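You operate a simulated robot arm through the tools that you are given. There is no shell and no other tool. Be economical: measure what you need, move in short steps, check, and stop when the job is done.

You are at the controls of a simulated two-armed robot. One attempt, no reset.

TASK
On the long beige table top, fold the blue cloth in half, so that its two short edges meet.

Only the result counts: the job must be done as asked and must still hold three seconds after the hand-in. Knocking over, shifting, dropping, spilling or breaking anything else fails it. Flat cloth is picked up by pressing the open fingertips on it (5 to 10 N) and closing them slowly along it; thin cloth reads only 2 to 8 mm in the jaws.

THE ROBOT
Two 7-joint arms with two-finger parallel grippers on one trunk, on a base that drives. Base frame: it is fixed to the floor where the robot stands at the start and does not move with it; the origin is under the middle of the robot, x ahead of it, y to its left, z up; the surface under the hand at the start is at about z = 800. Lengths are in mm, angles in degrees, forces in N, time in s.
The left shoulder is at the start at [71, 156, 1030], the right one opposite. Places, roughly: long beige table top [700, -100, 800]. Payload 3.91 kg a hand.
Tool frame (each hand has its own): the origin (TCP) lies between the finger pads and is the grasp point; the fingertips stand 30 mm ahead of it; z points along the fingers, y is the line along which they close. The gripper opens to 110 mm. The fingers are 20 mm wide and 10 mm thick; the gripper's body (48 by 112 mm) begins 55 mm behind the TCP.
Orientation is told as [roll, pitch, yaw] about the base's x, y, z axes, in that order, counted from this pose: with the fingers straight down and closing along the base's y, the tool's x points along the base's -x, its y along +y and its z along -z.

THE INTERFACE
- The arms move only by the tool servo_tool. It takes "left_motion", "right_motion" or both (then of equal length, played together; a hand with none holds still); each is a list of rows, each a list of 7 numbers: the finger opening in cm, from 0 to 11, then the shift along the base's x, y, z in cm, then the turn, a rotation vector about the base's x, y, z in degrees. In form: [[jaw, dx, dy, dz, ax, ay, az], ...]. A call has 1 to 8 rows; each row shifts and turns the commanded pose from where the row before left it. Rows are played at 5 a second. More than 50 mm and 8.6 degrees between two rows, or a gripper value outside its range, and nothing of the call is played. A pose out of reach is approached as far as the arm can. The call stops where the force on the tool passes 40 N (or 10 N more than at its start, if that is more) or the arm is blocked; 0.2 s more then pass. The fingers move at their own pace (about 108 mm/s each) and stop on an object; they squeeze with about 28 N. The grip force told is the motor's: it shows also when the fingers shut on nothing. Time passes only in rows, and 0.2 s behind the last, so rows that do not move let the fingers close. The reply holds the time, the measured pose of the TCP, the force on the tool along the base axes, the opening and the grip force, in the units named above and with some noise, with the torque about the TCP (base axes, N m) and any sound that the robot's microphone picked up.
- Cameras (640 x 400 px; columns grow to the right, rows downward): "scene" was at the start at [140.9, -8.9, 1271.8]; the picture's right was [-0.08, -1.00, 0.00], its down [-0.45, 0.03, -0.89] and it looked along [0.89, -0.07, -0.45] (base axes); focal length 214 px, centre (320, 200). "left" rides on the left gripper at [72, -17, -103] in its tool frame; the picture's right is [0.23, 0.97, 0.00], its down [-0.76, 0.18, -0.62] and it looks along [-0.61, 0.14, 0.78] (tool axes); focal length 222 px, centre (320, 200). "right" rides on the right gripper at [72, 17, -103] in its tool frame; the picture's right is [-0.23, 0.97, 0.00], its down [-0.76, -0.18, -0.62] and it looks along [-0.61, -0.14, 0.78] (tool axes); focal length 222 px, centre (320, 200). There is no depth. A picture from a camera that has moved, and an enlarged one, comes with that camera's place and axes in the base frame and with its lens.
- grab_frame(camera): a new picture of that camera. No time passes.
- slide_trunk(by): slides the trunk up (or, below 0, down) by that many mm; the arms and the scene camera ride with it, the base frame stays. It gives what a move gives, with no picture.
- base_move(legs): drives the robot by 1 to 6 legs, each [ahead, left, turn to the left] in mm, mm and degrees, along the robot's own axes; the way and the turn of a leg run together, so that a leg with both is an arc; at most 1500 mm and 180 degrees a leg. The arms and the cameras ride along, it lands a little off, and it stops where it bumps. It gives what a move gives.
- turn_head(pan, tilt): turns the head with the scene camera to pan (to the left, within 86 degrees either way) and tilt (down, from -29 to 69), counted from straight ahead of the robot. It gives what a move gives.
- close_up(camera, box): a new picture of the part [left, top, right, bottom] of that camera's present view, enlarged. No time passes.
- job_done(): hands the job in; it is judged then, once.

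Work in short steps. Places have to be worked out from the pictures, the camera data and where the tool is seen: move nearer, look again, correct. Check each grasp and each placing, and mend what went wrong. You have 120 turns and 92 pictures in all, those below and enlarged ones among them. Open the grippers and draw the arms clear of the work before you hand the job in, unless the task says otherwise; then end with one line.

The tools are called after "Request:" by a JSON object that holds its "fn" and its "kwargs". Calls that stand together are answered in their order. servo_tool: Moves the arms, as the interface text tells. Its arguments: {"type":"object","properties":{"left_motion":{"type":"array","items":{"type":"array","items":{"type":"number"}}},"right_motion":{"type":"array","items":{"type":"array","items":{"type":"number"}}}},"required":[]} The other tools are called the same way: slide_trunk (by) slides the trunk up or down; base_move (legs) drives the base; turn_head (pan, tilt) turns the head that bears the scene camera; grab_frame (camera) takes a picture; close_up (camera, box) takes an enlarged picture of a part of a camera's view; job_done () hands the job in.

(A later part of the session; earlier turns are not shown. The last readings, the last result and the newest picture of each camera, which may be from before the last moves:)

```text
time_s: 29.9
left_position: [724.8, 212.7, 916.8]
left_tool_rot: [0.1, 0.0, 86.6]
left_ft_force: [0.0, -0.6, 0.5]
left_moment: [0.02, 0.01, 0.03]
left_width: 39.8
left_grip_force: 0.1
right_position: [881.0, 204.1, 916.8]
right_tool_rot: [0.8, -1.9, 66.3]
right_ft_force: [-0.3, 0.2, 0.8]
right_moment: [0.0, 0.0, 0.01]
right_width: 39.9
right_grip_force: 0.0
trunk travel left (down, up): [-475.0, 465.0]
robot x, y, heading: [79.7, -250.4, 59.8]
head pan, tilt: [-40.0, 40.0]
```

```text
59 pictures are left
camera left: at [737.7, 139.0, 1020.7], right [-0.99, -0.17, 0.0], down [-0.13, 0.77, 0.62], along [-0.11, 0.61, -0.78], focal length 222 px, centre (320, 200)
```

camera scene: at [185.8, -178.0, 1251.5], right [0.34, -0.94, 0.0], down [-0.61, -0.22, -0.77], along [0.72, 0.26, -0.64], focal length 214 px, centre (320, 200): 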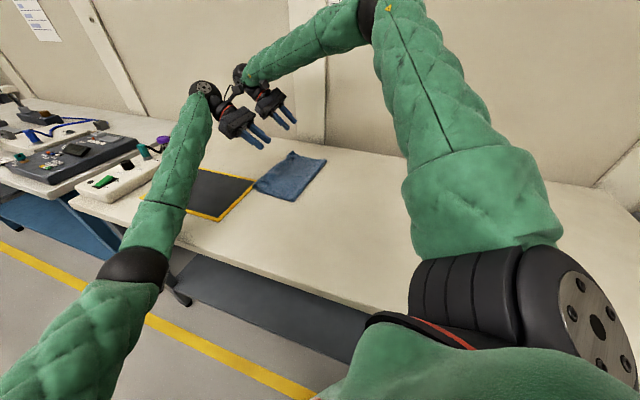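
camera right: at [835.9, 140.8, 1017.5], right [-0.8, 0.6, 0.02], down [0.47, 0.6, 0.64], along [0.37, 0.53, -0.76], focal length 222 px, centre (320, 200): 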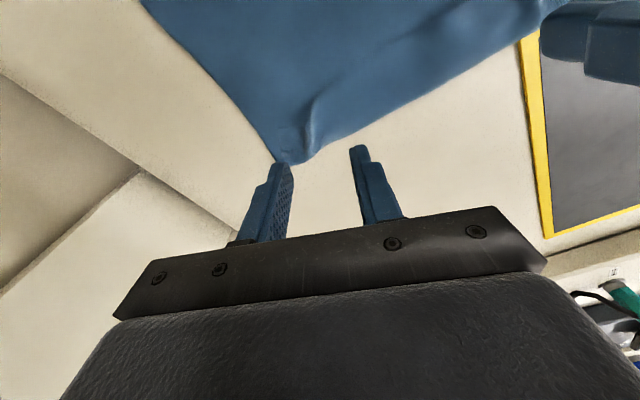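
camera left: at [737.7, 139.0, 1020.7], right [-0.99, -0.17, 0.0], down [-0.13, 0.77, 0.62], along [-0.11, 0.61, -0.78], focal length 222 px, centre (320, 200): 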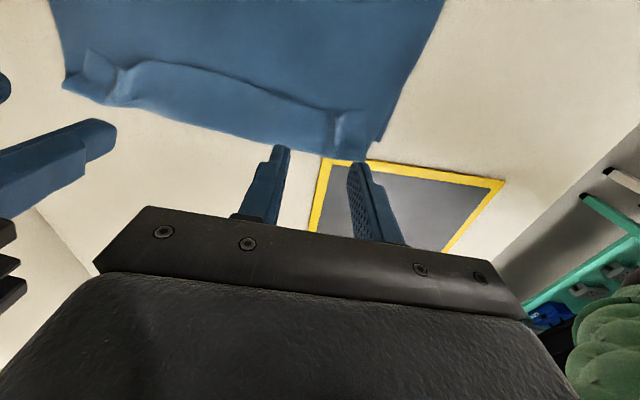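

I enlarge the left camera's view to see the lip clearly before gripping.

Request:
{"fn": "close_up", "kwargs": {"camera": "left", "box": [40, 0, 440, 250]}}

Request:
{"fn": "close_up", "kwargs": {"camera": "right", "box": [200, 50, 440, 200]}}

```text
1.60 times, centred on (240, 125) of left
camera zoom: at [737.7, 139.0, 1020.7], right [-0.99, -0.17, 0.0], down [-0.13, 0.77, 0.62], along [-0.11, 0.61, -0.78], focal length 355 px, centre (448, 320)
```

zoom: 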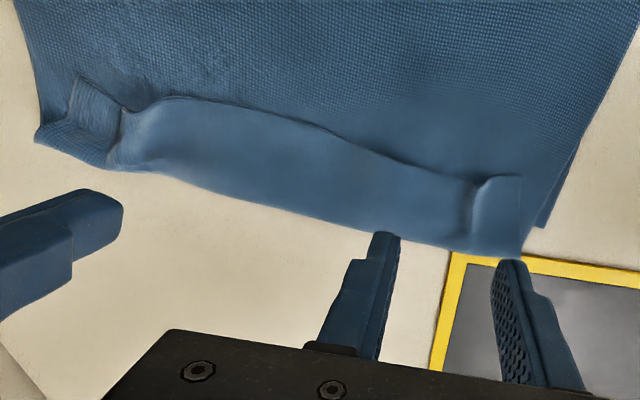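

```text
2.67 times, centred on (320, 125) of right
camera zoom: at [835.9, 140.8, 1017.5], right [-0.8, 0.6, 0.02], down [0.47, 0.6, 0.64], along [0.37, 0.53, -0.76], focal length 592 px, centre (320, 400)
```

zoom: 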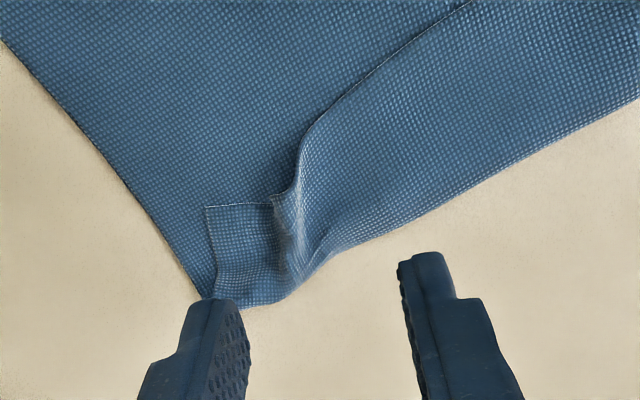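

The lip spans y≈192 to 240. I line the fingers up on its free edge over the old pinch creases, left (714,204) and right (880,200), and descend.

Request:
{"fn": "servo_tool", "kwargs": {"right_motion": [[4, -0.1, -0.4, -3, 0.8, 1.8, 0], [4, 0, 0, -3, 0, 0, 0], [4, 0, 0, -1.5, 0, 0, 0], [4, 0, 0, -0.5, 0, 0, 0], [4, 0, 0, 0, 0, 0, 0]], "left_motion": [[3.6, -1.1, -0.8, -3, 0, 0, 0], [3.6, 0, 0, -3, 0, 0, 0], [3.6, 0, 0, -1.5, 0, 0, 0], [3.6, 0, 0, -0.5, 0, 0, 0], [3.6, 0, 0, 0, 0, 0, 0]]}}

Request:
{"fn": "grab_frame", "kwargs": {"camera": "right"}}

Request:
{"fn": "grab_frame", "kwargs": {"camera": "left"}}

```text
time_s: 31.1
left_position: [713.2, 204.5, 837.6]
left_tool_rot: [0.0, 0.0, 86.7]
left_ft_force: [-0.3, 0.4, 0.1]
left_moment: [-0.02, 0.02, -0.02]
left_width: 35.9
left_grip_force: 0.0
right_position: [878.1, 198.6, 837.3]
right_tool_rot: [2.8, -1.8, 66.3]
right_ft_force: [0.3, 0.3, -0.3]
right_moment: [0.01, -0.01, 0.01]
right_width: 39.9
right_grip_force: 0.0
trunk travel left (down, up): [-475.0, 465.0]
robot x, y, heading: [80.1, -250.6, 59.8]
head pan, tilt: [-40.0, 40.0]
```

```text
56 pictures are left
camera right: at [836.7, 134.6, 938.9], right [-0.8, 0.6, 0.05], down [0.49, 0.6, 0.64], along [0.35, 0.54, -0.77], focal length 222 px, centre (320, 200)
```

right: 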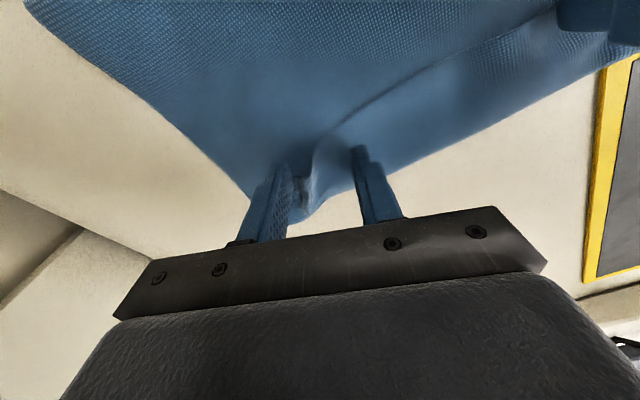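

```text
55 pictures are left
camera left: at [725.9, 129.7, 941.1], right [-0.99, -0.17, 0.0], down [-0.13, 0.77, 0.62], along [-0.11, 0.61, -0.78], focal length 222 px, centre (320, 200)
```

left: 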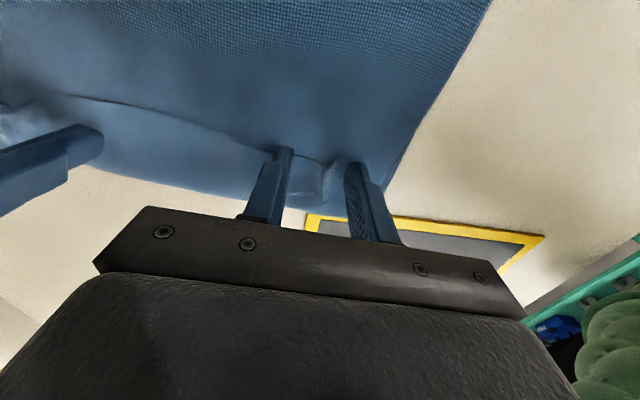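

The fingers straddle both creases nicely. Lowering gently to contact.

Request:
{"fn": "servo_tool", "kwargs": {"right_motion": [[4, 0, 0, -0.3, 0, 0, 0], [4, 0, 0, 0, 0, 0, 0]], "left_motion": [[3.6, 0, 0, -0.35, 0, 0, 0], [3.6, 0, 0, 0, 0, 0, 0]]}}

```text
time_s: 31.7
left_position: [712.8, 203.5, 835.3]
left_tool_rot: [0.0, 0.1, 86.7]
left_ft_force: [0.6, -0.3, 0.7]
left_moment: [-0.01, 0.02, 0.02]
left_width: 35.8
left_grip_force: 0.0
right_position: [877.8, 198.1, 834.3]
right_tool_rot: [2.8, -1.8, 66.4]
right_ft_force: [0.0, -0.2, 0.4]
right_moment: [-0.02, 0.0, -0.02]
right_width: 39.8
right_grip_force: 0.0
trunk travel left (down, up): [-475.0, 465.0]
robot x, y, heading: [78.0, -248.9, 59.8]
head pan, tilt: [-40.0, 40.0]
```

Request:
{"fn": "servo_tool", "kwargs": {"right_motion": [[4, 0, 0, -0.15, 0, 0, 0], [4, 0, 0, 0, 0, 0, 0]], "left_motion": [[3.6, 0, 0, -0.2, 0, 0, 0], [3.6, 0, 0, 0, 0, 0, 0]]}}

```text
time_s: 32.3
left_position: [713.7, 203.9, 833.9]
left_tool_rot: [0.0, 0.0, 86.7]
left_ft_force: [0.1, -0.1, 4.5]
left_moment: [0.02, -0.02, 0.0]
left_width: 36.0
left_grip_force: 0.0
right_position: [878.2, 197.7, 834.6]
right_tool_rot: [2.9, -1.9, 66.3]
right_ft_force: [0.2, -0.1, 3.0]
right_moment: [0.01, -0.04, -0.01]
right_width: 40.1
right_grip_force: 0.1
trunk travel left (down, up): [-475.0, 465.0]
robot x, y, heading: [80.4, -244.8, 59.9]
head pan, tilt: [-40.0, 40.0]
```

Light contact (3–4.5 N) helps take only the top lip. I press slightly more and close slowly.

Request:
{"fn": "servo_tool", "kwargs": {"right_motion": [[4, 0, 0, -0.06, 0, 0, 0], [3.3, 0, 0, 0, 0, 0, 0], [2.6, 0, 0, 0, 0, 0, 0], [1.9, 0, 0, 0, 0, 0, 0], [1.2, 0, 0, 0, 0, 0, 0], [0.6, 0, 0, 0, 0, 0, 0], [0, 0, 0, 0, 0, 0, 0], [0, 0, 0, 0, 0, 0, 0]], "left_motion": [[3.6, 0, 0, -0.03, 0, 0, 0], [3.0, 0, 0, 0, 0, 0, 0], [2.4, 0, 0, 0, 0, 0, 0], [1.8, 0, 0, 0, 0, 0, 0], [1.2, 0, 0, 0, 0, 0, 0], [0.6, 0, 0, 0, 0, 0, 0], [0, 0, 0, 0, 0, 0, 0], [0, 0, 0, 0, 0, 0, 0]]}}

Request:
{"fn": "servo_tool", "kwargs": {"right_motion": [[0, -0.2, -0.5, 1, 0, 0, 0], [0, 0, -0.5, 1.5, 0, 0, 0], [0, 0, -1, 2, 0, 0, 0], [0, 0, -1, 2, 0, 0, 0]], "left_motion": [[0, 0.2, -0.5, 1, 0, 0, 0], [0, 0, -0.5, 1.5, 0, 0, 0], [0, 0, -1, 2, 0, 0, 0], [0, 0, -1, 2, 0, 0, 0]]}}

Request:
{"fn": "grab_frame", "kwargs": {"camera": "left"}}

Request:
{"fn": "grab_frame", "kwargs": {"camera": "right"}}

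Request:
{"fn": "close_up", "kwargs": {"camera": "scene", "box": [220, 100, 380, 200]}}

```text
time_s: 34.1
left_position: [712.5, 203.2, 833.2]
left_tool_rot: [0.0, -0.1, 86.7]
left_ft_force: [6.0, -0.3, 10.0]
left_moment: [0.03, -0.21, 0.01]
left_width: 4.3
left_grip_force: 28.0
right_position: [877.7, 198.6, 832.4]
right_tool_rot: [2.8, -1.9, 66.3]
right_ft_force: [-6.4, 1.2, 3.9]
right_moment: [0.03, 0.19, -0.02]
right_width: 2.3
right_grip_force: 27.7
trunk travel left (down, up): [-475.0, 465.0]
robot x, y, heading: [79.7, -247.7, 60.2]
head pan, tilt: [-40.0, 40.0]
```

```text
time_s: 35.1
left_position: [713.4, 173.6, 896.4]
left_tool_rot: [0.0, 0.0, 86.6]
left_ft_force: [1.6, 0.0, -0.2]
left_moment: [0.02, -0.03, -0.03]
left_width: 4.2
left_grip_force: 27.8
right_position: [875.9, 169.4, 897.7]
right_tool_rot: [2.9, -1.9, 66.4]
right_ft_force: [-2.0, 0.0, 0.3]
right_moment: [0.03, 0.05, 0.01]
right_width: 2.4
right_grip_force: 28.5
trunk travel left (down, up): [-475.0, 465.0]
robot x, y, heading: [77.0, -245.9, 59.8]
head pan, tilt: [-40.0, 40.0]
```

```text
54 pictures are left
camera left: at [726.8, 99.8, 1000.7], right [-0.99, -0.17, 0.0], down [-0.13, 0.77, 0.62], along [-0.11, 0.61, -0.78], focal length 222 px, centre (320, 200)
```

left: 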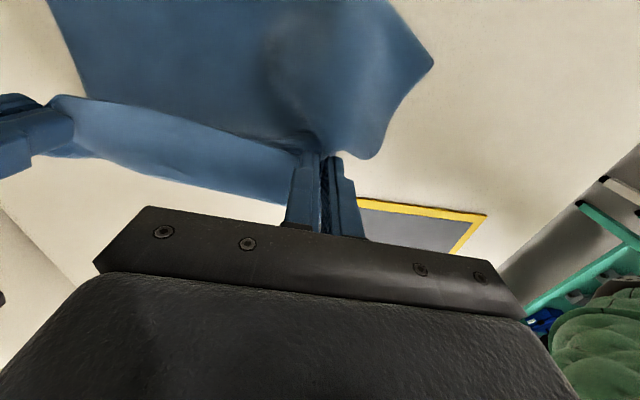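

```text
53 pictures are left
camera right: at [833.8, 105.4, 999.5], right [-0.8, 0.6, 0.05], down [0.49, 0.6, 0.64], along [0.35, 0.54, -0.77], focal length 222 px, centre (320, 200)
```

right: 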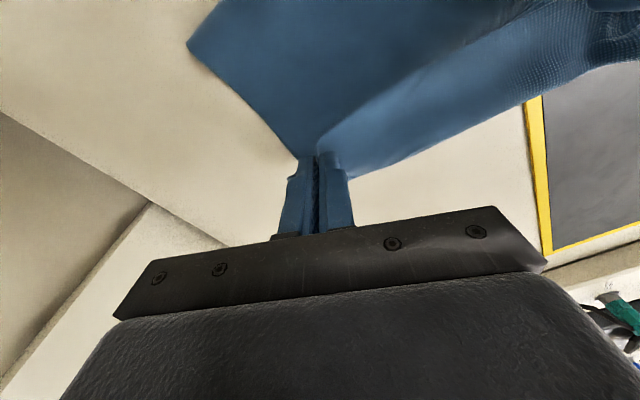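

```text
4.00 times, centred on (300, 150) of scene
camera zoom: at [184.5, -177.9, 1251.4], right [0.34, -0.94, 0.0], down [-0.6, -0.22, -0.77], along [0.72, 0.26, -0.64], focal length 858 px, centre (400, 400)
```

zoom: 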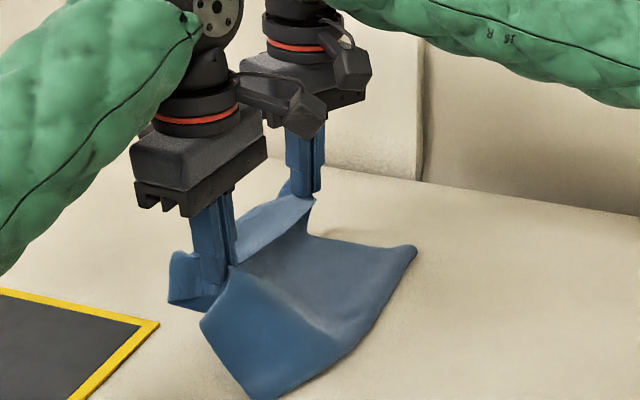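

The right hand holds the edge alone (2.3 mm), but the left pinched two layers (4.3 mm). I lower both again, release only the left, and look.

Request:
{"fn": "servo_tool", "kwargs": {"right_motion": [[0, 0, 1, -2, 0, 0, 0], [0, 0, 0.8, -2, 0, 0, 0], [0, 0, 0, 0, 0, 0, 0], [0, 0, 0, 0, 0, 0, 0], [0, 0, 0, 0, 0, 0, 0], [0, 0, 0, 0, 0, 0, 0], [0, 0, 0, 0, 0, 0, 0]], "left_motion": [[0, 0, 1, -2, 0, 0, 0], [0, 0, 1, -2, 0, 0, 0], [0, 0, 0.5, -1.5, 0, 0, 0], [1, 0, 0, 0, 0, 0, 0], [2, 0, 0, 1, 0, 0, 0], [3, 0, 0, 3, 0, 0, 0], [3.5, 0, 0, 4, 0, 0, 0]]}}

Request:
{"fn": "close_up", "kwargs": {"camera": "scene", "box": [220, 100, 380, 200]}}

Request:
{"fn": "grab_frame", "kwargs": {"camera": "left"}}

```text
time_s: 36.7
left_position: [715.4, 197.7, 922.4]
left_tool_rot: [0.1, -0.1, 86.6]
left_ft_force: [0.1, 0.0, 0.2]
left_moment: [0.0, 0.04, 0.0]
left_width: 34.9
left_grip_force: 0.1
right_position: [876.2, 184.5, 857.5]
right_tool_rot: [2.8, -1.8, 66.3]
right_ft_force: [0.4, -0.1, 1.1]
right_moment: [0.02, 0.0, 0.02]
right_width: 2.2
right_grip_force: 27.9
trunk travel left (down, up): [-475.0, 465.0]
robot x, y, heading: [79.1, -250.1, 60.0]
head pan, tilt: [-40.0, 40.0]
```

```text
4.00 times, centred on (300, 150) of scene
camera zoom: at [184.5, -178.0, 1251.4], right [0.34, -0.94, 0.0], down [-0.6, -0.22, -0.77], along [0.72, 0.26, -0.64], focal length 858 px, centre (400, 400)
```

zoom: 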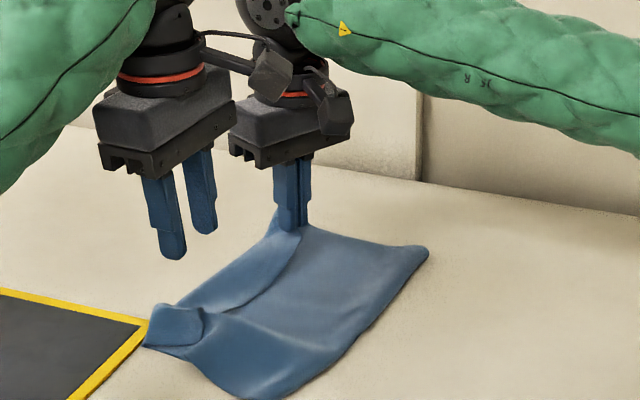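

```text
50 pictures are left
camera left: at [728.4, 124.4, 1025.5], right [-0.99, -0.17, 0.0], down [-0.13, 0.77, 0.62], along [-0.11, 0.61, -0.78], focal length 222 px, centre (320, 200)
```

left: 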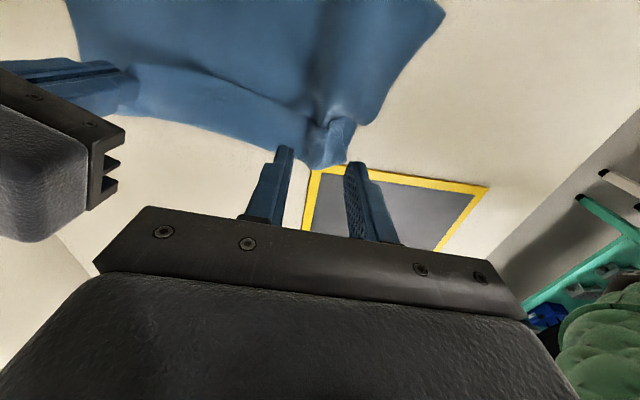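

The near side is rumpled, so the cleanest fix is to unfold and redo it. I raise the left hand and carry the right hand's corner back in an arc to where it started.

Request:
{"fn": "servo_tool", "kwargs": {"right_motion": [[0, 0, -2, 4, 0, 0, 0], [0, 0, -3, 3.5, 0, 0, 0], [0, -0.2, -4, 2.5, 0, 0, 0], [0, -0.2, -4.5, 1, 0, 0, 0], [0, -0.2, -4.5, 0, 0, 0, 0], [0, -0.3, -4.5, -1, 0, 0, 0], [0, -0.3, -4, -2.5, 0, 0, 0], [0, -0.3, -3.5, -3, 0, 0, 0]], "left_motion": [[5, 0, 1, 3, 0, 0, 0], [5, 0, 1, 3, 0, 0, 0], [5, 0, 0, 3, 0, 0, 0], [5, 0, 0, 0, 0, 0, 0], [5, 0, 0, 0, 0, 0, 0], [5, 0, 0, 0, 0, 0, 0], [5, 0, 0, 0, 0, 0, 0], [5, 0, 0, 0, 0, 0, 0]]}}

Request:
{"fn": "grab_frame", "kwargs": {"camera": "left"}}

Request:
{"fn": "close_up", "kwargs": {"camera": "scene", "box": [220, 90, 420, 215]}}

```text
time_s: 38.5
left_position: [714.0, 220.7, 1014.5]
left_tool_rot: [0.0, 0.0, 86.8]
left_ft_force: [-0.4, -0.1, 0.4]
left_moment: [0.0, 0.0, 0.0]
left_width: 50.0
left_grip_force: 0.0
right_position: [859.6, -113.8, 903.7]
right_tool_rot: [2.8, -2.0, 66.4]
right_ft_force: [0.5, -0.2, -0.5]
right_moment: [-0.02, -0.04, 0.03]
right_width: 2.0
right_grip_force: 27.7
trunk travel left (down, up): [-475.0, 465.0]
robot x, y, heading: [79.8, -247.6, 59.9]
head pan, tilt: [-40.0, 40.0]
```

```text
49 pictures are left
camera left: at [727.2, 146.5, 1116.4], right [-0.99, -0.17, 0.0], down [-0.13, 0.77, 0.62], along [-0.11, 0.61, -0.78], focal length 222 px, centre (320, 200)
```

left: 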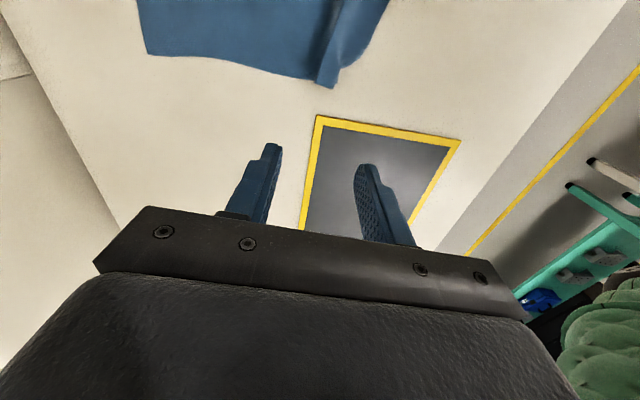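

```text
3.20 times, centred on (320, 152) of scene
camera zoom: at [184.0, -177.8, 1251.6], right [0.34, -0.94, 0.0], down [-0.6, -0.22, -0.77], along [0.72, 0.26, -0.64], focal length 686 px, centre (320, 352)
```

zoom: 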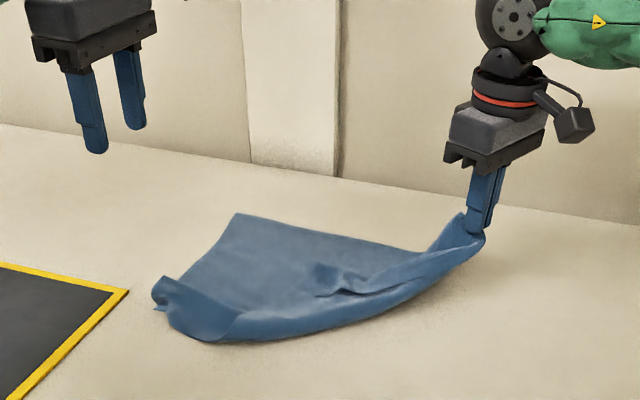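

The far corner is unfolded, but the near corner is still flipped over. I lower the right hand to the table, holding it there, and look at the near corner up close.

Request:
{"fn": "servo_tool", "kwargs": {"right_motion": [[0, 0, -1.5, -3, 0, 0, 0], [0, 0, -1.3, -3, 0, 0, 0], [0, 0, 0, 0, 0, 0, 0]], "left_motion": [[5, 0, -3, 0, 0, 0, 0], [5, 0, -4, 0, 0, 0, 0], [5, 0, -4, 0, 0, 0, 0]]}}

Request:
{"fn": "close_up", "kwargs": {"camera": "left", "box": [40, 0, 520, 300]}}

Request:
{"fn": "close_up", "kwargs": {"camera": "scene", "box": [240, 120, 400, 220]}}

```text
time_s: 39.3
left_position: [715.3, 109.4, 1012.6]
left_tool_rot: [0.0, 0.0, 86.6]
left_ft_force: [0.1, 0.2, 0.7]
left_moment: [0.0, 0.02, 0.02]
left_width: 50.1
left_grip_force: 0.1
right_position: [862.2, -141.1, 843.1]
right_tool_rot: [2.8, -1.9, 66.2]
right_ft_force: [-1.0, 0.7, -0.7]
right_moment: [0.02, 0.0, -0.01]
right_width: 2.2
right_grip_force: 28.0
trunk travel left (down, up): [-475.0, 465.0]
robot x, y, heading: [76.1, -249.1, 59.7]
head pan, tilt: [-40.0, 40.0]
```

```text
1.33 times, centred on (280, 150) of left
camera zoom: at [728.2, 34.6, 1115.0], right [-0.99, -0.17, 0.0], down [-0.13, 0.77, 0.62], along [-0.11, 0.61, -0.78], focal length 296 px, centre (373, 267)
```

zoom: 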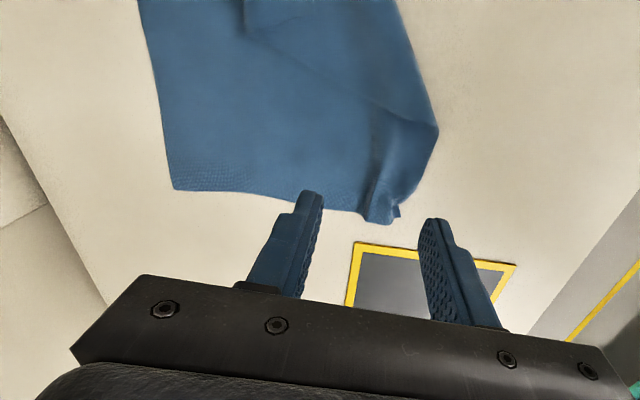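

```text
4.00 times, centred on (320, 170) of scene
camera zoom: at [184.8, -178.6, 1251.5], right [0.34, -0.94, 0.0], down [-0.6, -0.22, -0.77], along [0.72, 0.26, -0.64], focal length 858 px, centre (320, 320)
```

zoom: 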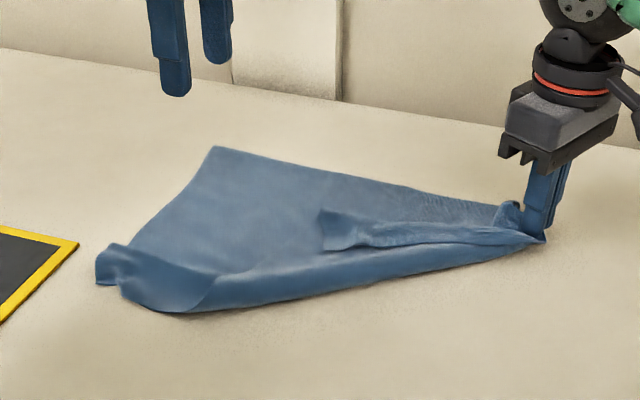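

The near-right corner looks folded onto the middle, with its tip around (790,30). I move the left hand to view it from above.

Request:
{"fn": "servo_tool", "kwargs": {"left_motion": [[5, 0.5, -4, 0, 0, 0, 0], [5, 0.5, -4, 0, 0, 0, 0], [5, 0.5, -4, 0, 0, 0, 0]]}}

Request:
{"fn": "close_up", "kwargs": {"camera": "left", "box": [40, 0, 520, 300]}}

```text
time_s: 40.1
left_position: [730.7, -11.2, 1011.4]
left_tool_rot: [0.1, -0.1, 86.7]
left_ft_force: [1.1, -0.7, 1.3]
left_moment: [0.0, 0.0, -0.03]
left_width: 50.1
left_grip_force: 0.0
right_position: [860.2, -141.5, 843.3]
right_tool_rot: [2.9, -2.0, 66.2]
right_ft_force: [0.4, -0.3, 0.1]
right_moment: [0.0, 0.01, 0.02]
right_width: 2.5
right_grip_force: 28.3
trunk travel left (down, up): [-475.0, 465.0]
robot x, y, heading: [82.0, -250.8, 59.7]
head pan, tilt: [-40.0, 40.0]
```

```text
1.33 times, centred on (280, 150) of left
camera zoom: at [743.7, -85.8, 1114.9], right [-0.99, -0.17, 0.0], down [-0.13, 0.77, 0.62], along [-0.11, 0.61, -0.78], focal length 296 px, centre (373, 267)
```

zoom: 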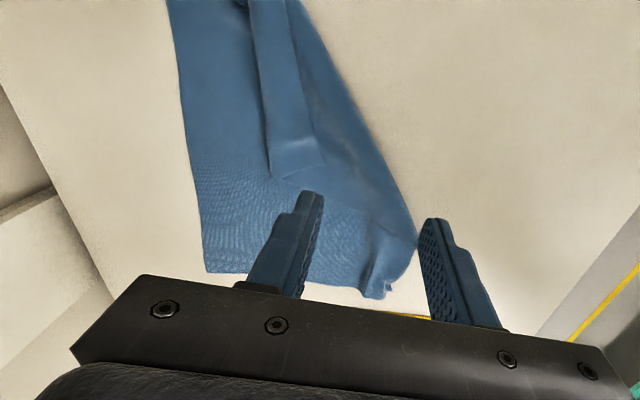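

The near-right corner tip is at about (829,54), as a strip lying over the base. I clear the left hand toward the robot and lift the right hand well up, so the folded strip hangs free.

Request:
{"fn": "servo_tool", "kwargs": {"left_motion": [[5, -3, 1, 0, 0, 0, 0], [5, -3, 1, 0, 0, 0, 0], [5, -3, 1, 0, 0, 0, 0], [5, -3, 1, 0, 0, 0, 0], [5, 0, 0, 0, 0, 0, 0], [5, 0, 0, 0, 0, 0, 0], [5, 0, 0, 0, 0, 0, 0]], "right_motion": [[0, 0, 0, 3, 0, 0, 0], [0, 0, 0.5, 3.5, 0, 0, 0], [0, -0.5, 1, 3.5, 0, 0, 0], [0, -1, 1, 3.5, 0, 0, 0], [0, -1, 1, 3.5, 0, 0, 0], [0, -1, 1, 3, 0, 0, 0], [0, 0, 0, 2, 0, 0, 0]]}}

Request:
{"fn": "grab_frame", "kwargs": {"camera": "left"}}

Request:
{"fn": "close_up", "kwargs": {"camera": "scene", "box": [220, 60, 444, 200]}}

```text
time_s: 41.7
left_position: [610.0, 28.8, 1012.0]
left_tool_rot: [0.1, 0.0, 86.7]
left_ft_force: [0.2, -0.2, 0.5]
left_moment: [0.0, 0.0, 0.01]
left_width: 49.8
left_grip_force: 0.0
right_position: [826.0, -96.7, 1063.0]
right_tool_rot: [2.8, -1.8, 66.3]
right_ft_force: [-1.0, -1.0, -0.4]
right_moment: [-0.02, -0.01, 0.0]
right_width: 2.2
right_grip_force: 28.0
trunk travel left (down, up): [-475.0, 465.0]
robot x, y, heading: [80.5, -251.4, 59.9]
head pan, tilt: [-40.0, 40.0]
```

```text
44 pictures are left
camera left: at [622.9, -46.0, 1115.4], right [-0.99, -0.17, 0.0], down [-0.13, 0.77, 0.62], along [-0.11, 0.61, -0.78], focal length 222 px, centre (320, 200)
```

left: 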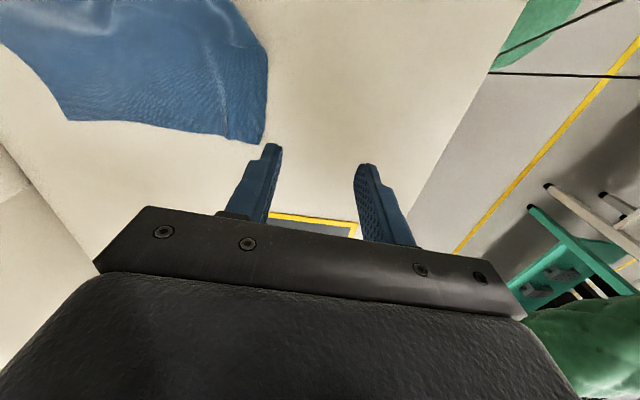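

```text
2.86 times, centred on (332, 130) of scene
camera zoom: at [185.1, -177.9, 1251.4], right [0.34, -0.94, 0.0], down [-0.61, -0.22, -0.77], along [0.72, 0.26, -0.64], focal length 613 px, centre (286, 400)
```

zoom: 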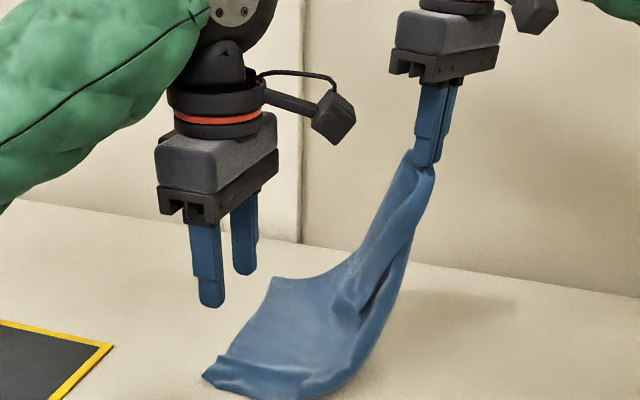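

The strip is hanging beside the sheet. I look through the right camera to see how the near corner hangs.

Request:
{"fn": "grab_frame", "kwargs": {"camera": "right"}}

```text
42 pictures are left
camera right: at [784.3, -160.2, 1164.5], right [-0.8, 0.6, 0.05], down [0.49, 0.6, 0.64], along [0.35, 0.54, -0.77], focal length 222 px, centre (320, 200)
```

right: 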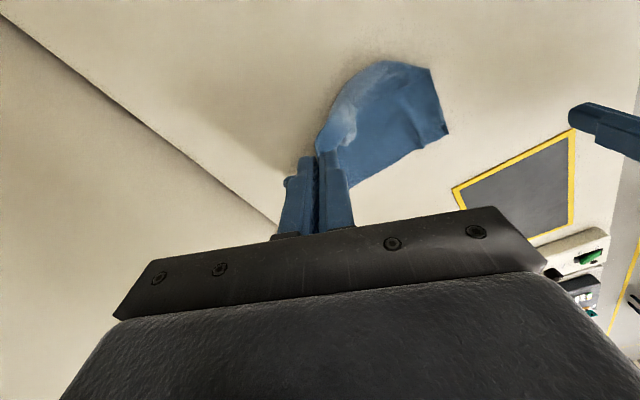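

I'll lay the right hand back down, then lightly pinch only the strip's tip with the left hand. Reversing the lift first.

Request:
{"fn": "servo_tool", "kwargs": {"right_motion": [[0, 0, 0, -2, 0, 0, 0], [0, 1, -1, -3, 0, 0, 0], [0, 1, -1, -3.5, 0, 0, 0], [0, 1, -1, -3.5, 0, 0, 0], [0, 0.5, -1, -3.5, 0, 0, 0], [0, 0, -0.5, -3.5, 0, 0, 0], [0, 0, -0.5, -3, 0, 0, 0]]}}

Request:
{"fn": "servo_tool", "kwargs": {"left_motion": [[3, 3.5, 0, 0, 0, 0, 0], [3, 3.5, 0, -1, 0, 0, 0], [3, 3.5, 0, -1, 0, 0, 0], [3, 3.5, 0, -2, 0, 0, 0], [3, 3.5, 0, -2, 0, 0, 0]]}}

Request:
{"fn": "close_up", "kwargs": {"camera": "left", "box": [120, 0, 520, 250]}}

Request:
{"fn": "close_up", "kwargs": {"camera": "scene", "box": [240, 100, 400, 200]}}

```text
time_s: 43.3
left_position: [609.8, 28.8, 1012.4]
left_tool_rot: [-0.1, 0.0, 86.8]
left_ft_force: [0.0, 1.5, -0.6]
left_moment: [0.0, 0.01, -0.02]
left_width: 50.1
left_grip_force: 0.0
right_position: [863.7, -146.9, 841.9]
right_tool_rot: [2.8, -1.8, 66.3]
right_ft_force: [0.0, -0.2, -0.7]
right_moment: [-0.02, 0.02, -0.04]
right_width: 2.4
right_grip_force: 28.1
trunk travel left (down, up): [-475.0, 465.0]
robot x, y, heading: [77.8, -246.5, 59.8]
head pan, tilt: [-40.0, 40.0]
```

```text
time_s: 44.5
left_position: [785.7, 29.2, 951.9]
left_tool_rot: [0.1, 0.0, 86.6]
left_ft_force: [-0.3, 0.4, -0.4]
left_moment: [-0.02, 0.02, 0.03]
left_width: 30.1
left_grip_force: 0.0
right_position: [862.5, -145.9, 842.0]
right_tool_rot: [2.9, -1.8, 66.3]
right_ft_force: [-0.1, -0.3, -0.6]
right_moment: [0.0, -0.01, 0.03]
right_width: 2.1
right_grip_force: 27.7
trunk travel left (down, up): [-475.0, 465.0]
robot x, y, heading: [79.6, -251.1, 59.8]
head pan, tilt: [-40.0, 40.0]
```

```text
1.60 times, centred on (320, 125) of left
camera zoom: at [797.9, -44.8, 1055.2], right [-0.99, -0.17, 0.0], down [-0.13, 0.77, 0.62], along [-0.11, 0.61, -0.78], focal length 355 px, centre (320, 320)
```

zoom: 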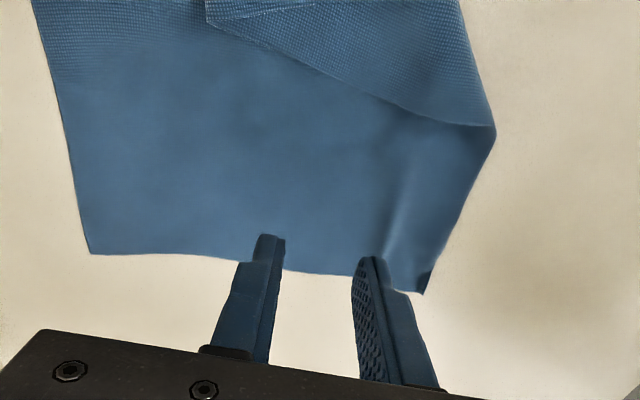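

```text
4.00 times, centred on (320, 150) of scene
camera zoom: at [185.7, -178.0, 1251.4], right [0.34, -0.94, 0.0], down [-0.61, -0.22, -0.77], along [0.72, 0.26, -0.64], focal length 858 px, centre (320, 400)
```

zoom: 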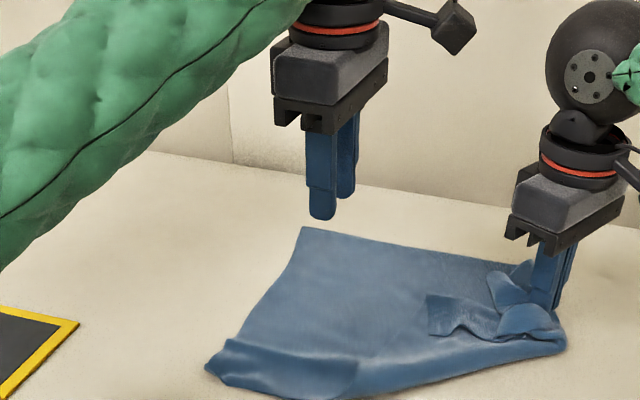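

Lifting and re-laying already opened it a lot: the near corner moved to about (860,−45). I repeat a bigger lift-and-lay, first moving the left hand away.

Request:
{"fn": "servo_tool", "kwargs": {"left_motion": [[5, -4, 0, 1, 0, 0, 0], [5, -4, 0, 1, 0, 0, 0], [5, -4, 0, 1, 0, 0, 0], [5, -4, 0, 1, 0, 0, 0], [5, -4, 0, 1, 0, 0, 0]]}}

Request:
{"fn": "servo_tool", "kwargs": {"right_motion": [[0, 0, 0, 4, 0, 0, 0], [0, 0, 1, 4, 0, 0, 0], [0, -0.5, 1.5, 4, 0, 0, 0], [0, -0.5, 2, 4, 0, 0, 0], [0, -0.5, 2, 4, 0, 0, 0], [0, -0.5, 2, 4, 0, 0, 0], [0, 0, 2, 3, 0, 0, 0], [0, 0, 0, 0, 0, 0, 0]]}}

Request:
{"fn": "servo_tool", "kwargs": {"right_motion": [[0, 0, -2, -3, 0, 0, 0], [0, 0.5, -2, -4, 0, 0, 0], [0, 0.5, -2, -4, 0, 0, 0], [0, 0.5, -2, -4, 0, 0, 0], [0, 0.5, -1.5, -4, 0, 0, 0], [0, 0, -1, -4, 0, 0, 0], [0, 0, 0, -4, 0, 0, 0]]}}

Request:
{"fn": "close_up", "kwargs": {"camera": "scene", "box": [240, 100, 400, 200]}}

```text
time_s: 45.7
left_position: [583.1, 28.6, 1003.2]
left_tool_rot: [0.0, 0.0, 86.7]
left_ft_force: [0.5, -0.1, 0.2]
left_moment: [-0.04, -0.01, -0.01]
left_width: 50.0
left_grip_force: 0.1
right_position: [861.0, -144.7, 843.2]
right_tool_rot: [2.6, -1.8, 66.3]
right_ft_force: [0.3, 0.7, -1.0]
right_moment: [0.01, -0.02, -0.05]
right_width: 2.6
right_grip_force: 28.6
trunk travel left (down, up): [-475.0, 465.0]
robot x, y, heading: [79.4, -249.3, 59.7]
head pan, tilt: [-40.0, 40.0]
```

```text
time_s: 47.7
left_position: [583.6, 28.6, 1002.7]
left_tool_rot: [0.1, 0.0, 86.8]
left_ft_force: [-1.1, -0.4, 0.0]
left_moment: [-0.04, 0.0, 0.03]
left_width: 50.1
left_grip_force: 0.1
right_position: [833.3, -53.2, 882.0]
right_tool_rot: [5.9, 24.8, 67.0]
right_ft_force: [-0.5, 0.3, 1.6]
right_moment: [0.0, 0.03, 0.01]
right_width: 2.3
right_grip_force: 27.6
trunk travel left (down, up): [-475.0, 465.0]
robot x, y, heading: [79.6, -246.9, 59.9]
head pan, tilt: [-40.0, 40.0]
stopped in row 8 (right hand): the arm was blocked; the commanded pose is now the measured one
```

```text
time_s: 48.3
left_position: [584.7, 30.0, 1002.8]
left_tool_rot: [0.1, -0.1, 86.8]
left_ft_force: [0.6, -0.3, -0.7]
left_moment: [0.0, 0.04, -0.04]
left_width: 50.1
left_grip_force: 0.1
right_position: [837.4, -84.9, 836.1]
right_tool_rot: [6.1, 24.2, 67.1]
right_ft_force: [-4.4, -3.2, 23.5]
right_moment: [-0.17, 0.22, -0.02]
right_width: 2.5
right_grip_force: 28.4
trunk travel left (down, up): [-475.0, 465.0]
robot x, y, heading: [80.7, -245.1, 60.1]
head pan, tilt: [-40.0, 40.0]
stopped in row 2 (right hand): the force on the tool passed its limit at 104 N (the readings are from after the stop); the commanded pose is now the measured one
```

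```text
4.00 times, centred on (320, 150) of scene
camera zoom: at [184.2, -177.6, 1251.8], right [0.34, -0.94, 0.0], down [-0.6, -0.22, -0.77], along [0.72, 0.26, -0.64], focal length 858 px, centre (320, 400)
```

zoom: 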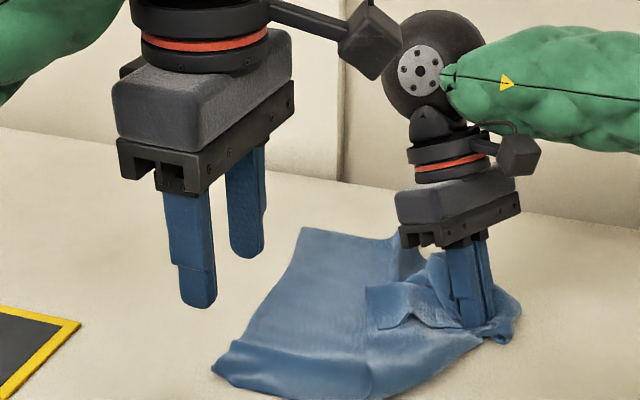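

The right arm was blocked mid-lift, most likely by the left arm, and ended up tilted. I take the left arm well away first, then raise the right slightly and straighten it.

Request:
{"fn": "servo_tool", "kwargs": {"left_motion": [[5, -3, 3, 1, 0, 0, 0], [5, -3, 3, 1, 0, 0, 0], [5, -3, 3, 1, 0, 0, 0], [5, -2, 3, 1, 0, 0, 0], [5, 0, 3, 0, 0, 0, 0]]}}

Request:
{"fn": "servo_tool", "kwargs": {"right_motion": [[0, 0, 0, 2, 0, 0, 0], [0, 0, 0, 1, 5, -3.7, 0], [0, 0, 0, 0, 5, -3.7, 0], [0, 0, 0, 0, 5, -3.7, 0], [0, 0, 0, 0, 5, -3.7, 0]]}}

Request:
{"fn": "grab_frame", "kwargs": {"camera": "scene"}}

```text
time_s: 49.5
left_position: [472.6, 179.5, 1044.6]
left_tool_rot: [-0.1, 0.0, 86.6]
left_ft_force: [0.9, 0.6, 0.8]
left_moment: [-0.01, -0.01, -0.03]
left_width: 50.0
left_grip_force: 0.0
right_position: [835.9, -86.6, 834.2]
right_tool_rot: [5.8, 24.2, 67.0]
right_ft_force: [4.3, 3.1, 30.7]
right_moment: [0.02, -0.05, 0.04]
right_width: 2.4
right_grip_force: 27.6
trunk travel left (down, up): [-475.0, 465.0]
robot x, y, heading: [79.0, -252.2, 59.9]
head pan, tilt: [-40.0, 40.0]
```

```text
time_s: 50.7
left_position: [474.3, 180.3, 1045.1]
left_tool_rot: [-0.1, 0.0, 86.7]
left_ft_force: [-0.6, -0.6, 0.1]
left_moment: [-0.01, -0.02, -0.02]
left_width: 50.3
left_grip_force: 0.0
right_position: [837.0, -85.2, 863.2]
right_tool_rot: [0.4, -0.1, 66.0]
right_ft_force: [-0.6, 0.1, -0.5]
right_moment: [0.02, 0.01, 0.01]
right_width: 2.1
right_grip_force: 27.6
trunk travel left (down, up): [-475.0, 465.0]
robot x, y, heading: [78.2, -248.2, 59.7]
head pan, tilt: [-40.0, 40.0]
```

```text
38 pictures are left
camera scene: at [184.3, -177.6, 1251.5], right [0.34, -0.94, 0.0], down [-0.6, -0.22, -0.77], along [0.72, 0.26, -0.64], focal length 214 px, centre (320, 200)
```

scene: 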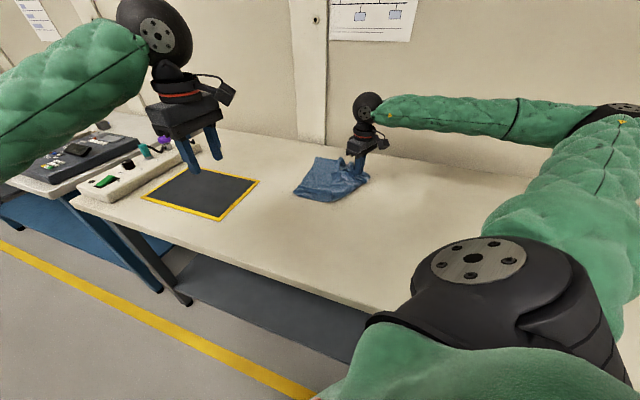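

Recovered, the arms are clear, and the mat is undisturbed. Now I lift the right hand straight up in moderate steps.

Request:
{"fn": "servo_tool", "kwargs": {"right_motion": [[0, 0, 0, 3.5, 0, 0, 0], [0, 0, 0, 3.5, 0, 0, 0], [0, 0, 0, 3.5, 0, 0, 0], [0, 0, 0, 3.5, 0, 0, 0], [0, 0, 0, 3.5, 0, 0, 0], [0, 0, 0, 3.5, 0, 0, 0], [0, 0, 0, 0, 0, 0, 0]]}}

Request:
{"fn": "close_up", "kwargs": {"camera": "scene", "box": [240, 70, 432, 190]}}

```text
time_s: 52.3
left_position: [471.8, 178.5, 1045.3]
left_tool_rot: [-0.2, -0.1, 86.8]
left_ft_force: [-0.5, -0.2, 0.8]
left_moment: [0.02, -0.08, -0.01]
left_width: 50.2
left_grip_force: 0.1
right_position: [833.7, -85.4, 1071.6]
right_tool_rot: [0.3, -0.1, 65.9]
right_ft_force: [-1.0, -0.7, -0.2]
right_moment: [0.01, -0.09, 0.02]
right_width: 2.3
right_grip_force: 28.4
right hand out of reach, approached as far as the arm can: row 6
trunk travel left (down, up): [-475.0, 465.0]
robot x, y, heading: [80.6, -247.4, 60.0]
head pan, tilt: [-40.0, 40.0]
```

```text
3.33 times, centred on (336, 130) of scene
camera zoom: at [181.0, -179.4, 1252.1], right [0.34, -0.94, 0.0], down [-0.6, -0.22, -0.77], along [0.72, 0.26, -0.64], focal length 715 px, centre (267, 433)
```

zoom: 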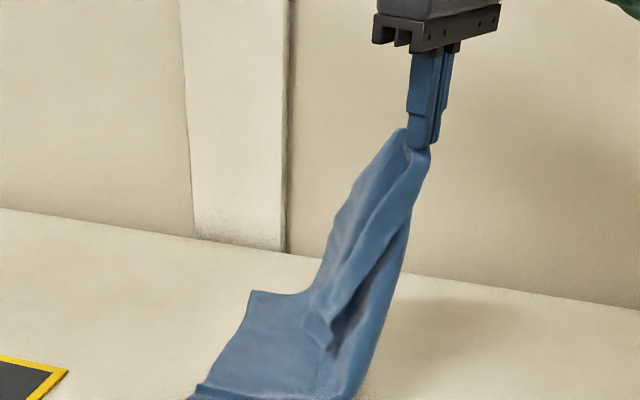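

The near corner hangs along the sheet's left side and the whole cloth has shifted right a bit (FL near (955,125)). I carry the right hand over to the left while high, so the strip hangs clear of the base, and look again.

Request:
{"fn": "servo_tool", "kwargs": {"right_motion": [[0, 0.2, 3, 0, 0, 0, 0], [0, 0.3, 3.5, 0, 0, 0, 0], [0, 0.3, 3.5, -0.5, 0, 0, 0], [0, 0.3, 3.5, -1, 0, 0, 0], [0, 0.3, 3, -1, 0, 0, 0], [0, 0, 0, 0, 0, 0, 0], [0, 0, 0, 0, 0, 0, 0]]}}

Request:
{"fn": "close_up", "kwargs": {"camera": "scene", "box": [220, 70, 412, 190]}}

Request:
{"fn": "grab_frame", "kwargs": {"camera": "right"}}

```text
time_s: 53.9
left_position: [475.1, 179.9, 1043.0]
left_tool_rot: [0.1, 0.2, 86.8]
left_ft_force: [-0.8, 0.1, 0.4]
left_moment: [0.0, -0.01, -0.01]
left_width: 50.0
left_grip_force: 0.0
right_position: [850.7, 83.7, 1043.5]
right_tool_rot: [0.5, 0.1, 65.9]
right_ft_force: [0.6, 0.2, 0.1]
right_moment: [0.02, 0.02, 0.01]
right_width: 2.2
right_grip_force: 28.1
trunk travel left (down, up): [-475.0, 465.0]
robot x, y, heading: [79.7, -245.3, 60.2]
head pan, tilt: [-40.0, 40.0]
```

```text
3.33 times, centred on (316, 130) of scene
camera zoom: at [185.1, -176.8, 1251.3], right [0.34, -0.94, 0.0], down [-0.6, -0.22, -0.77], along [0.72, 0.26, -0.64], focal length 715 px, centre (333, 433)
```

zoom: 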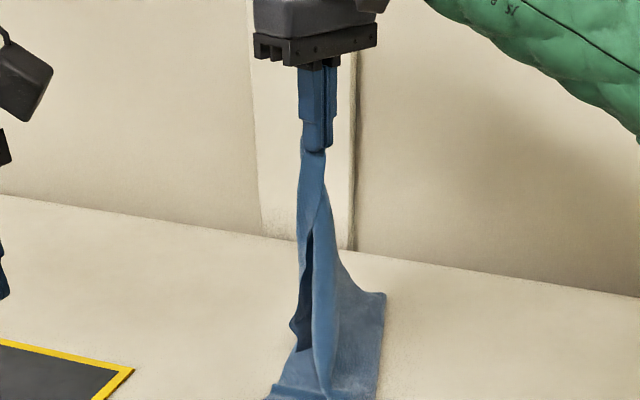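

```text
35 pictures are left
camera right: at [806.6, 23.7, 1146.4], right [-0.8, 0.6, 0.01], down [0.48, 0.62, 0.62], along [0.37, 0.5, -0.78], focal length 222 px, centre (320, 200)
```

right: 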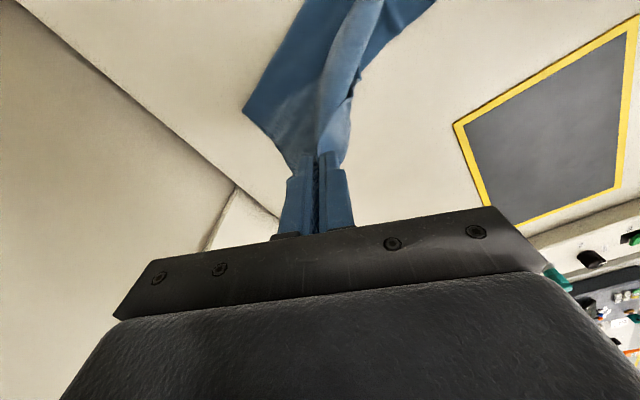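

The strip now hangs free on the left of the curtain. I continue left a bit and lower, so the near corner lands on bare table left of the base where it can be pinched as a single layer.

Request:
{"fn": "servo_tool", "kwargs": {"right_motion": [[0, 0.3, 3.5, -0.5, 0, 0, 0], [0, 0.3, 3.5, -1, 0, 0, 0], [0, 0.3, 3.5, -2, 0, 0, 0], [0, 0.5, 2, -3.5, 0, 0, 0], [0, 0.5, 0.5, -4, 0, 0, 0], [0, 0.5, 0, -4, 0, 0, 0], [0, 0.5, 0, -3, 0, 0, 0], [0, 0, 0, 0, 0, 0, 0]]}}

Request:
{"fn": "close_up", "kwargs": {"camera": "scene", "box": [220, 90, 380, 190]}}

```text
time_s: 55.7
left_position: [473.8, 180.4, 1042.1]
left_tool_rot: [0.0, 0.1, 86.7]
left_ft_force: [0.0, 0.2, 0.1]
left_moment: [-0.01, -0.01, 0.02]
left_width: 50.1
left_grip_force: 0.0
right_position: [878.7, 210.5, 863.1]
right_tool_rot: [0.4, 0.0, 65.9]
right_ft_force: [0.1, -0.5, 0.6]
right_moment: [-0.04, 0.02, 0.03]
right_width: 2.7
right_grip_force: 28.7
trunk travel left (down, up): [-475.0, 465.0]
robot x, y, heading: [79.6, -248.1, 60.0]
head pan, tilt: [-40.0, 40.0]
```

```text
4.00 times, centred on (300, 140) of scene
camera zoom: at [184.6, -177.3, 1251.5], right [0.34, -0.94, 0.0], down [-0.6, -0.22, -0.77], along [0.72, 0.26, -0.64], focal length 858 px, centre (400, 440)
```

zoom: 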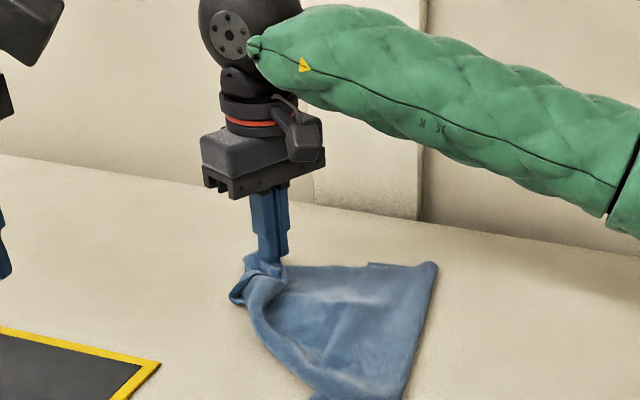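

I bring the left hand over at a safe distance to get a top view of the near side.

Request:
{"fn": "servo_tool", "kwargs": {"left_motion": [[3, 4, -0.7, -1, 0, 0, 0], [3, 4, -0.7, -1, 0, 0, 0], [3, 4, -0.7, -1, 0, 0, 0], [3, 4, -0.7, -1, 0, 0, 0], [3, 4, -0.7, -1, 0, 0, 0]]}}

Request:
{"fn": "grab_frame", "kwargs": {"camera": "left"}}

Request:
{"fn": "close_up", "kwargs": {"camera": "scene", "box": [220, 120, 380, 220]}}

```text
time_s: 56.9
left_position: [674.9, 143.4, 993.7]
left_tool_rot: [0.1, 0.0, 86.8]
left_ft_force: [0.2, 0.1, -0.7]
left_moment: [0.0, 0.02, 0.02]
left_width: 30.1
left_grip_force: 0.0
right_position: [880.7, 210.4, 862.1]
right_tool_rot: [0.4, 0.2, 65.9]
right_ft_force: [-0.1, -0.3, -0.3]
right_moment: [0.01, -0.02, -0.02]
right_width: 2.4
right_grip_force: 27.6
trunk travel left (down, up): [-475.0, 465.0]
robot x, y, heading: [80.6, -245.7, 60.0]
head pan, tilt: [-40.0, 40.0]
```

```text
33 pictures are left
camera left: at [688.2, 69.9, 1095.2], right [-0.99, -0.17, 0.0], down [-0.13, 0.77, 0.62], along [-0.11, 0.61, -0.78], focal length 222 px, centre (320, 200)
```

left: 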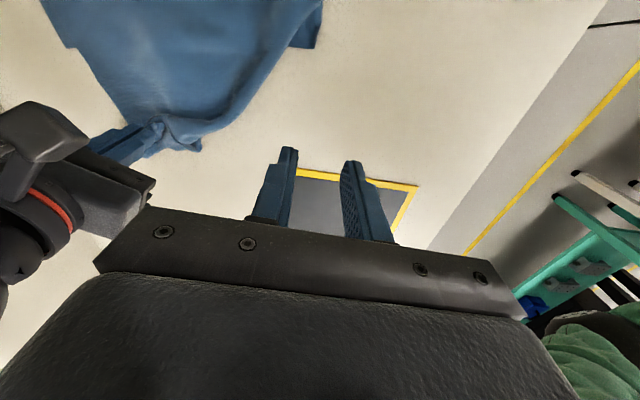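

```text
4.00 times, centred on (300, 170) of scene
camera zoom: at [186.0, -177.5, 1251.3], right [0.34, -0.94, 0.0], down [-0.61, -0.22, -0.77], along [0.72, 0.26, -0.64], focal length 858 px, centre (400, 320)
```

zoom: 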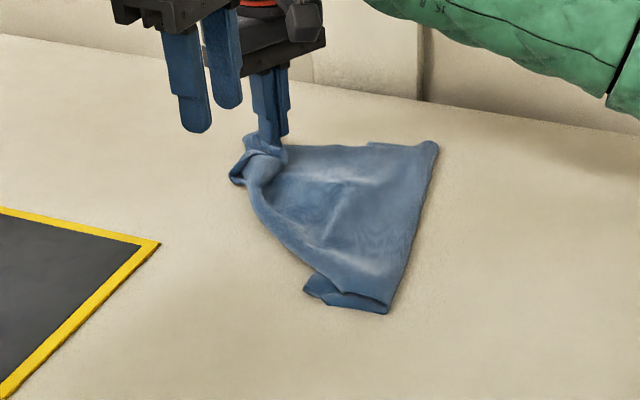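

I read the cloth as FL≈(962,137), NL≈(708,99), and the near-right corner as the tail on bare table at about (838,236), next to the right hand. I move the right hand away to stretch that edge out, leaving the tail lying free.

Request:
{"fn": "servo_tool", "kwargs": {"right_motion": [[0, 0, 0, 2, 0, 0, 0], [0, 1, -2, 2, 0, 0, 0], [0, 1, -2.5, 1, 0, 0, 0], [0, 1, -2.5, 0, 0, 0, 0], [0, 1, -2.5, -1, 0, 0, 0], [0, 0, 0, 0, 0, 0, 0]]}}

Request:
{"fn": "close_up", "kwargs": {"camera": "scene", "box": [220, 120, 380, 220]}}

Request:
{"fn": "close_up", "kwargs": {"camera": "left", "box": [0, 0, 360, 225]}}

```text
time_s: 58.3
left_position: [673.1, 144.4, 992.6]
left_tool_rot: [0.1, -0.1, 86.7]
left_ft_force: [-0.6, 0.2, -0.7]
left_moment: [-0.01, 0.01, -0.04]
left_width: 30.2
left_grip_force: 0.0
right_position: [919.8, 116.5, 902.3]
right_tool_rot: [0.5, 0.1, 65.9]
right_ft_force: [0.3, 0.1, 1.4]
right_moment: [0.04, 0.05, 0.0]
right_width: 2.3
right_grip_force: 28.2
trunk travel left (down, up): [-475.0, 465.0]
robot x, y, heading: [79.4, -246.2, 60.1]
head pan, tilt: [-40.0, 40.0]
```

```text
4.00 times, centred on (300, 170) of scene
camera zoom: at [184.8, -177.0, 1251.4], right [0.34, -0.94, 0.0], down [-0.6, -0.22, -0.77], along [0.72, 0.26, -0.64], focal length 858 px, centre (400, 320)
```

zoom: 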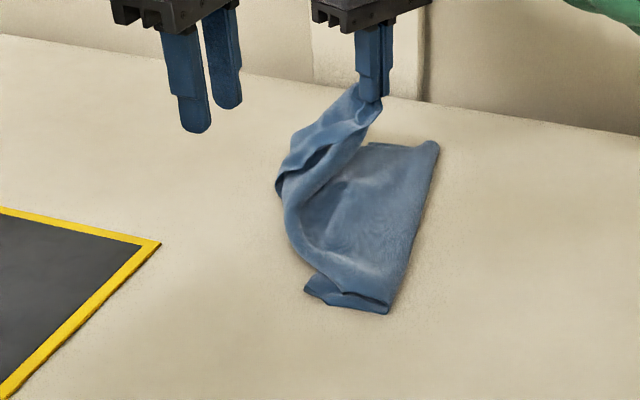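

```text
1.78 times, centred on (180, 112) of left
camera zoom: at [686.9, 70.5, 1095.7], right [-0.99, -0.17, 0.0], down [-0.13, 0.77, 0.62], along [-0.11, 0.61, -0.78], focal length 395 px, centre (569, 356)
```

zoom: 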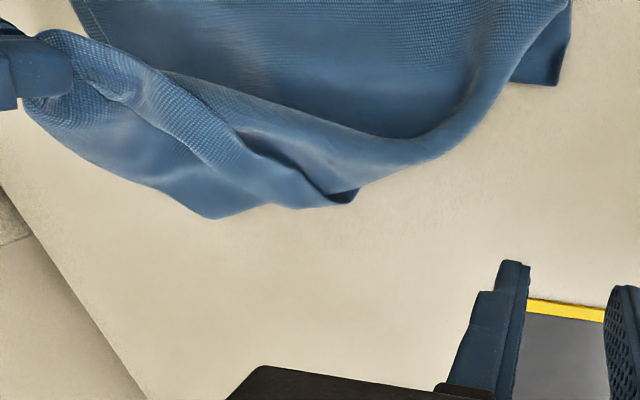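

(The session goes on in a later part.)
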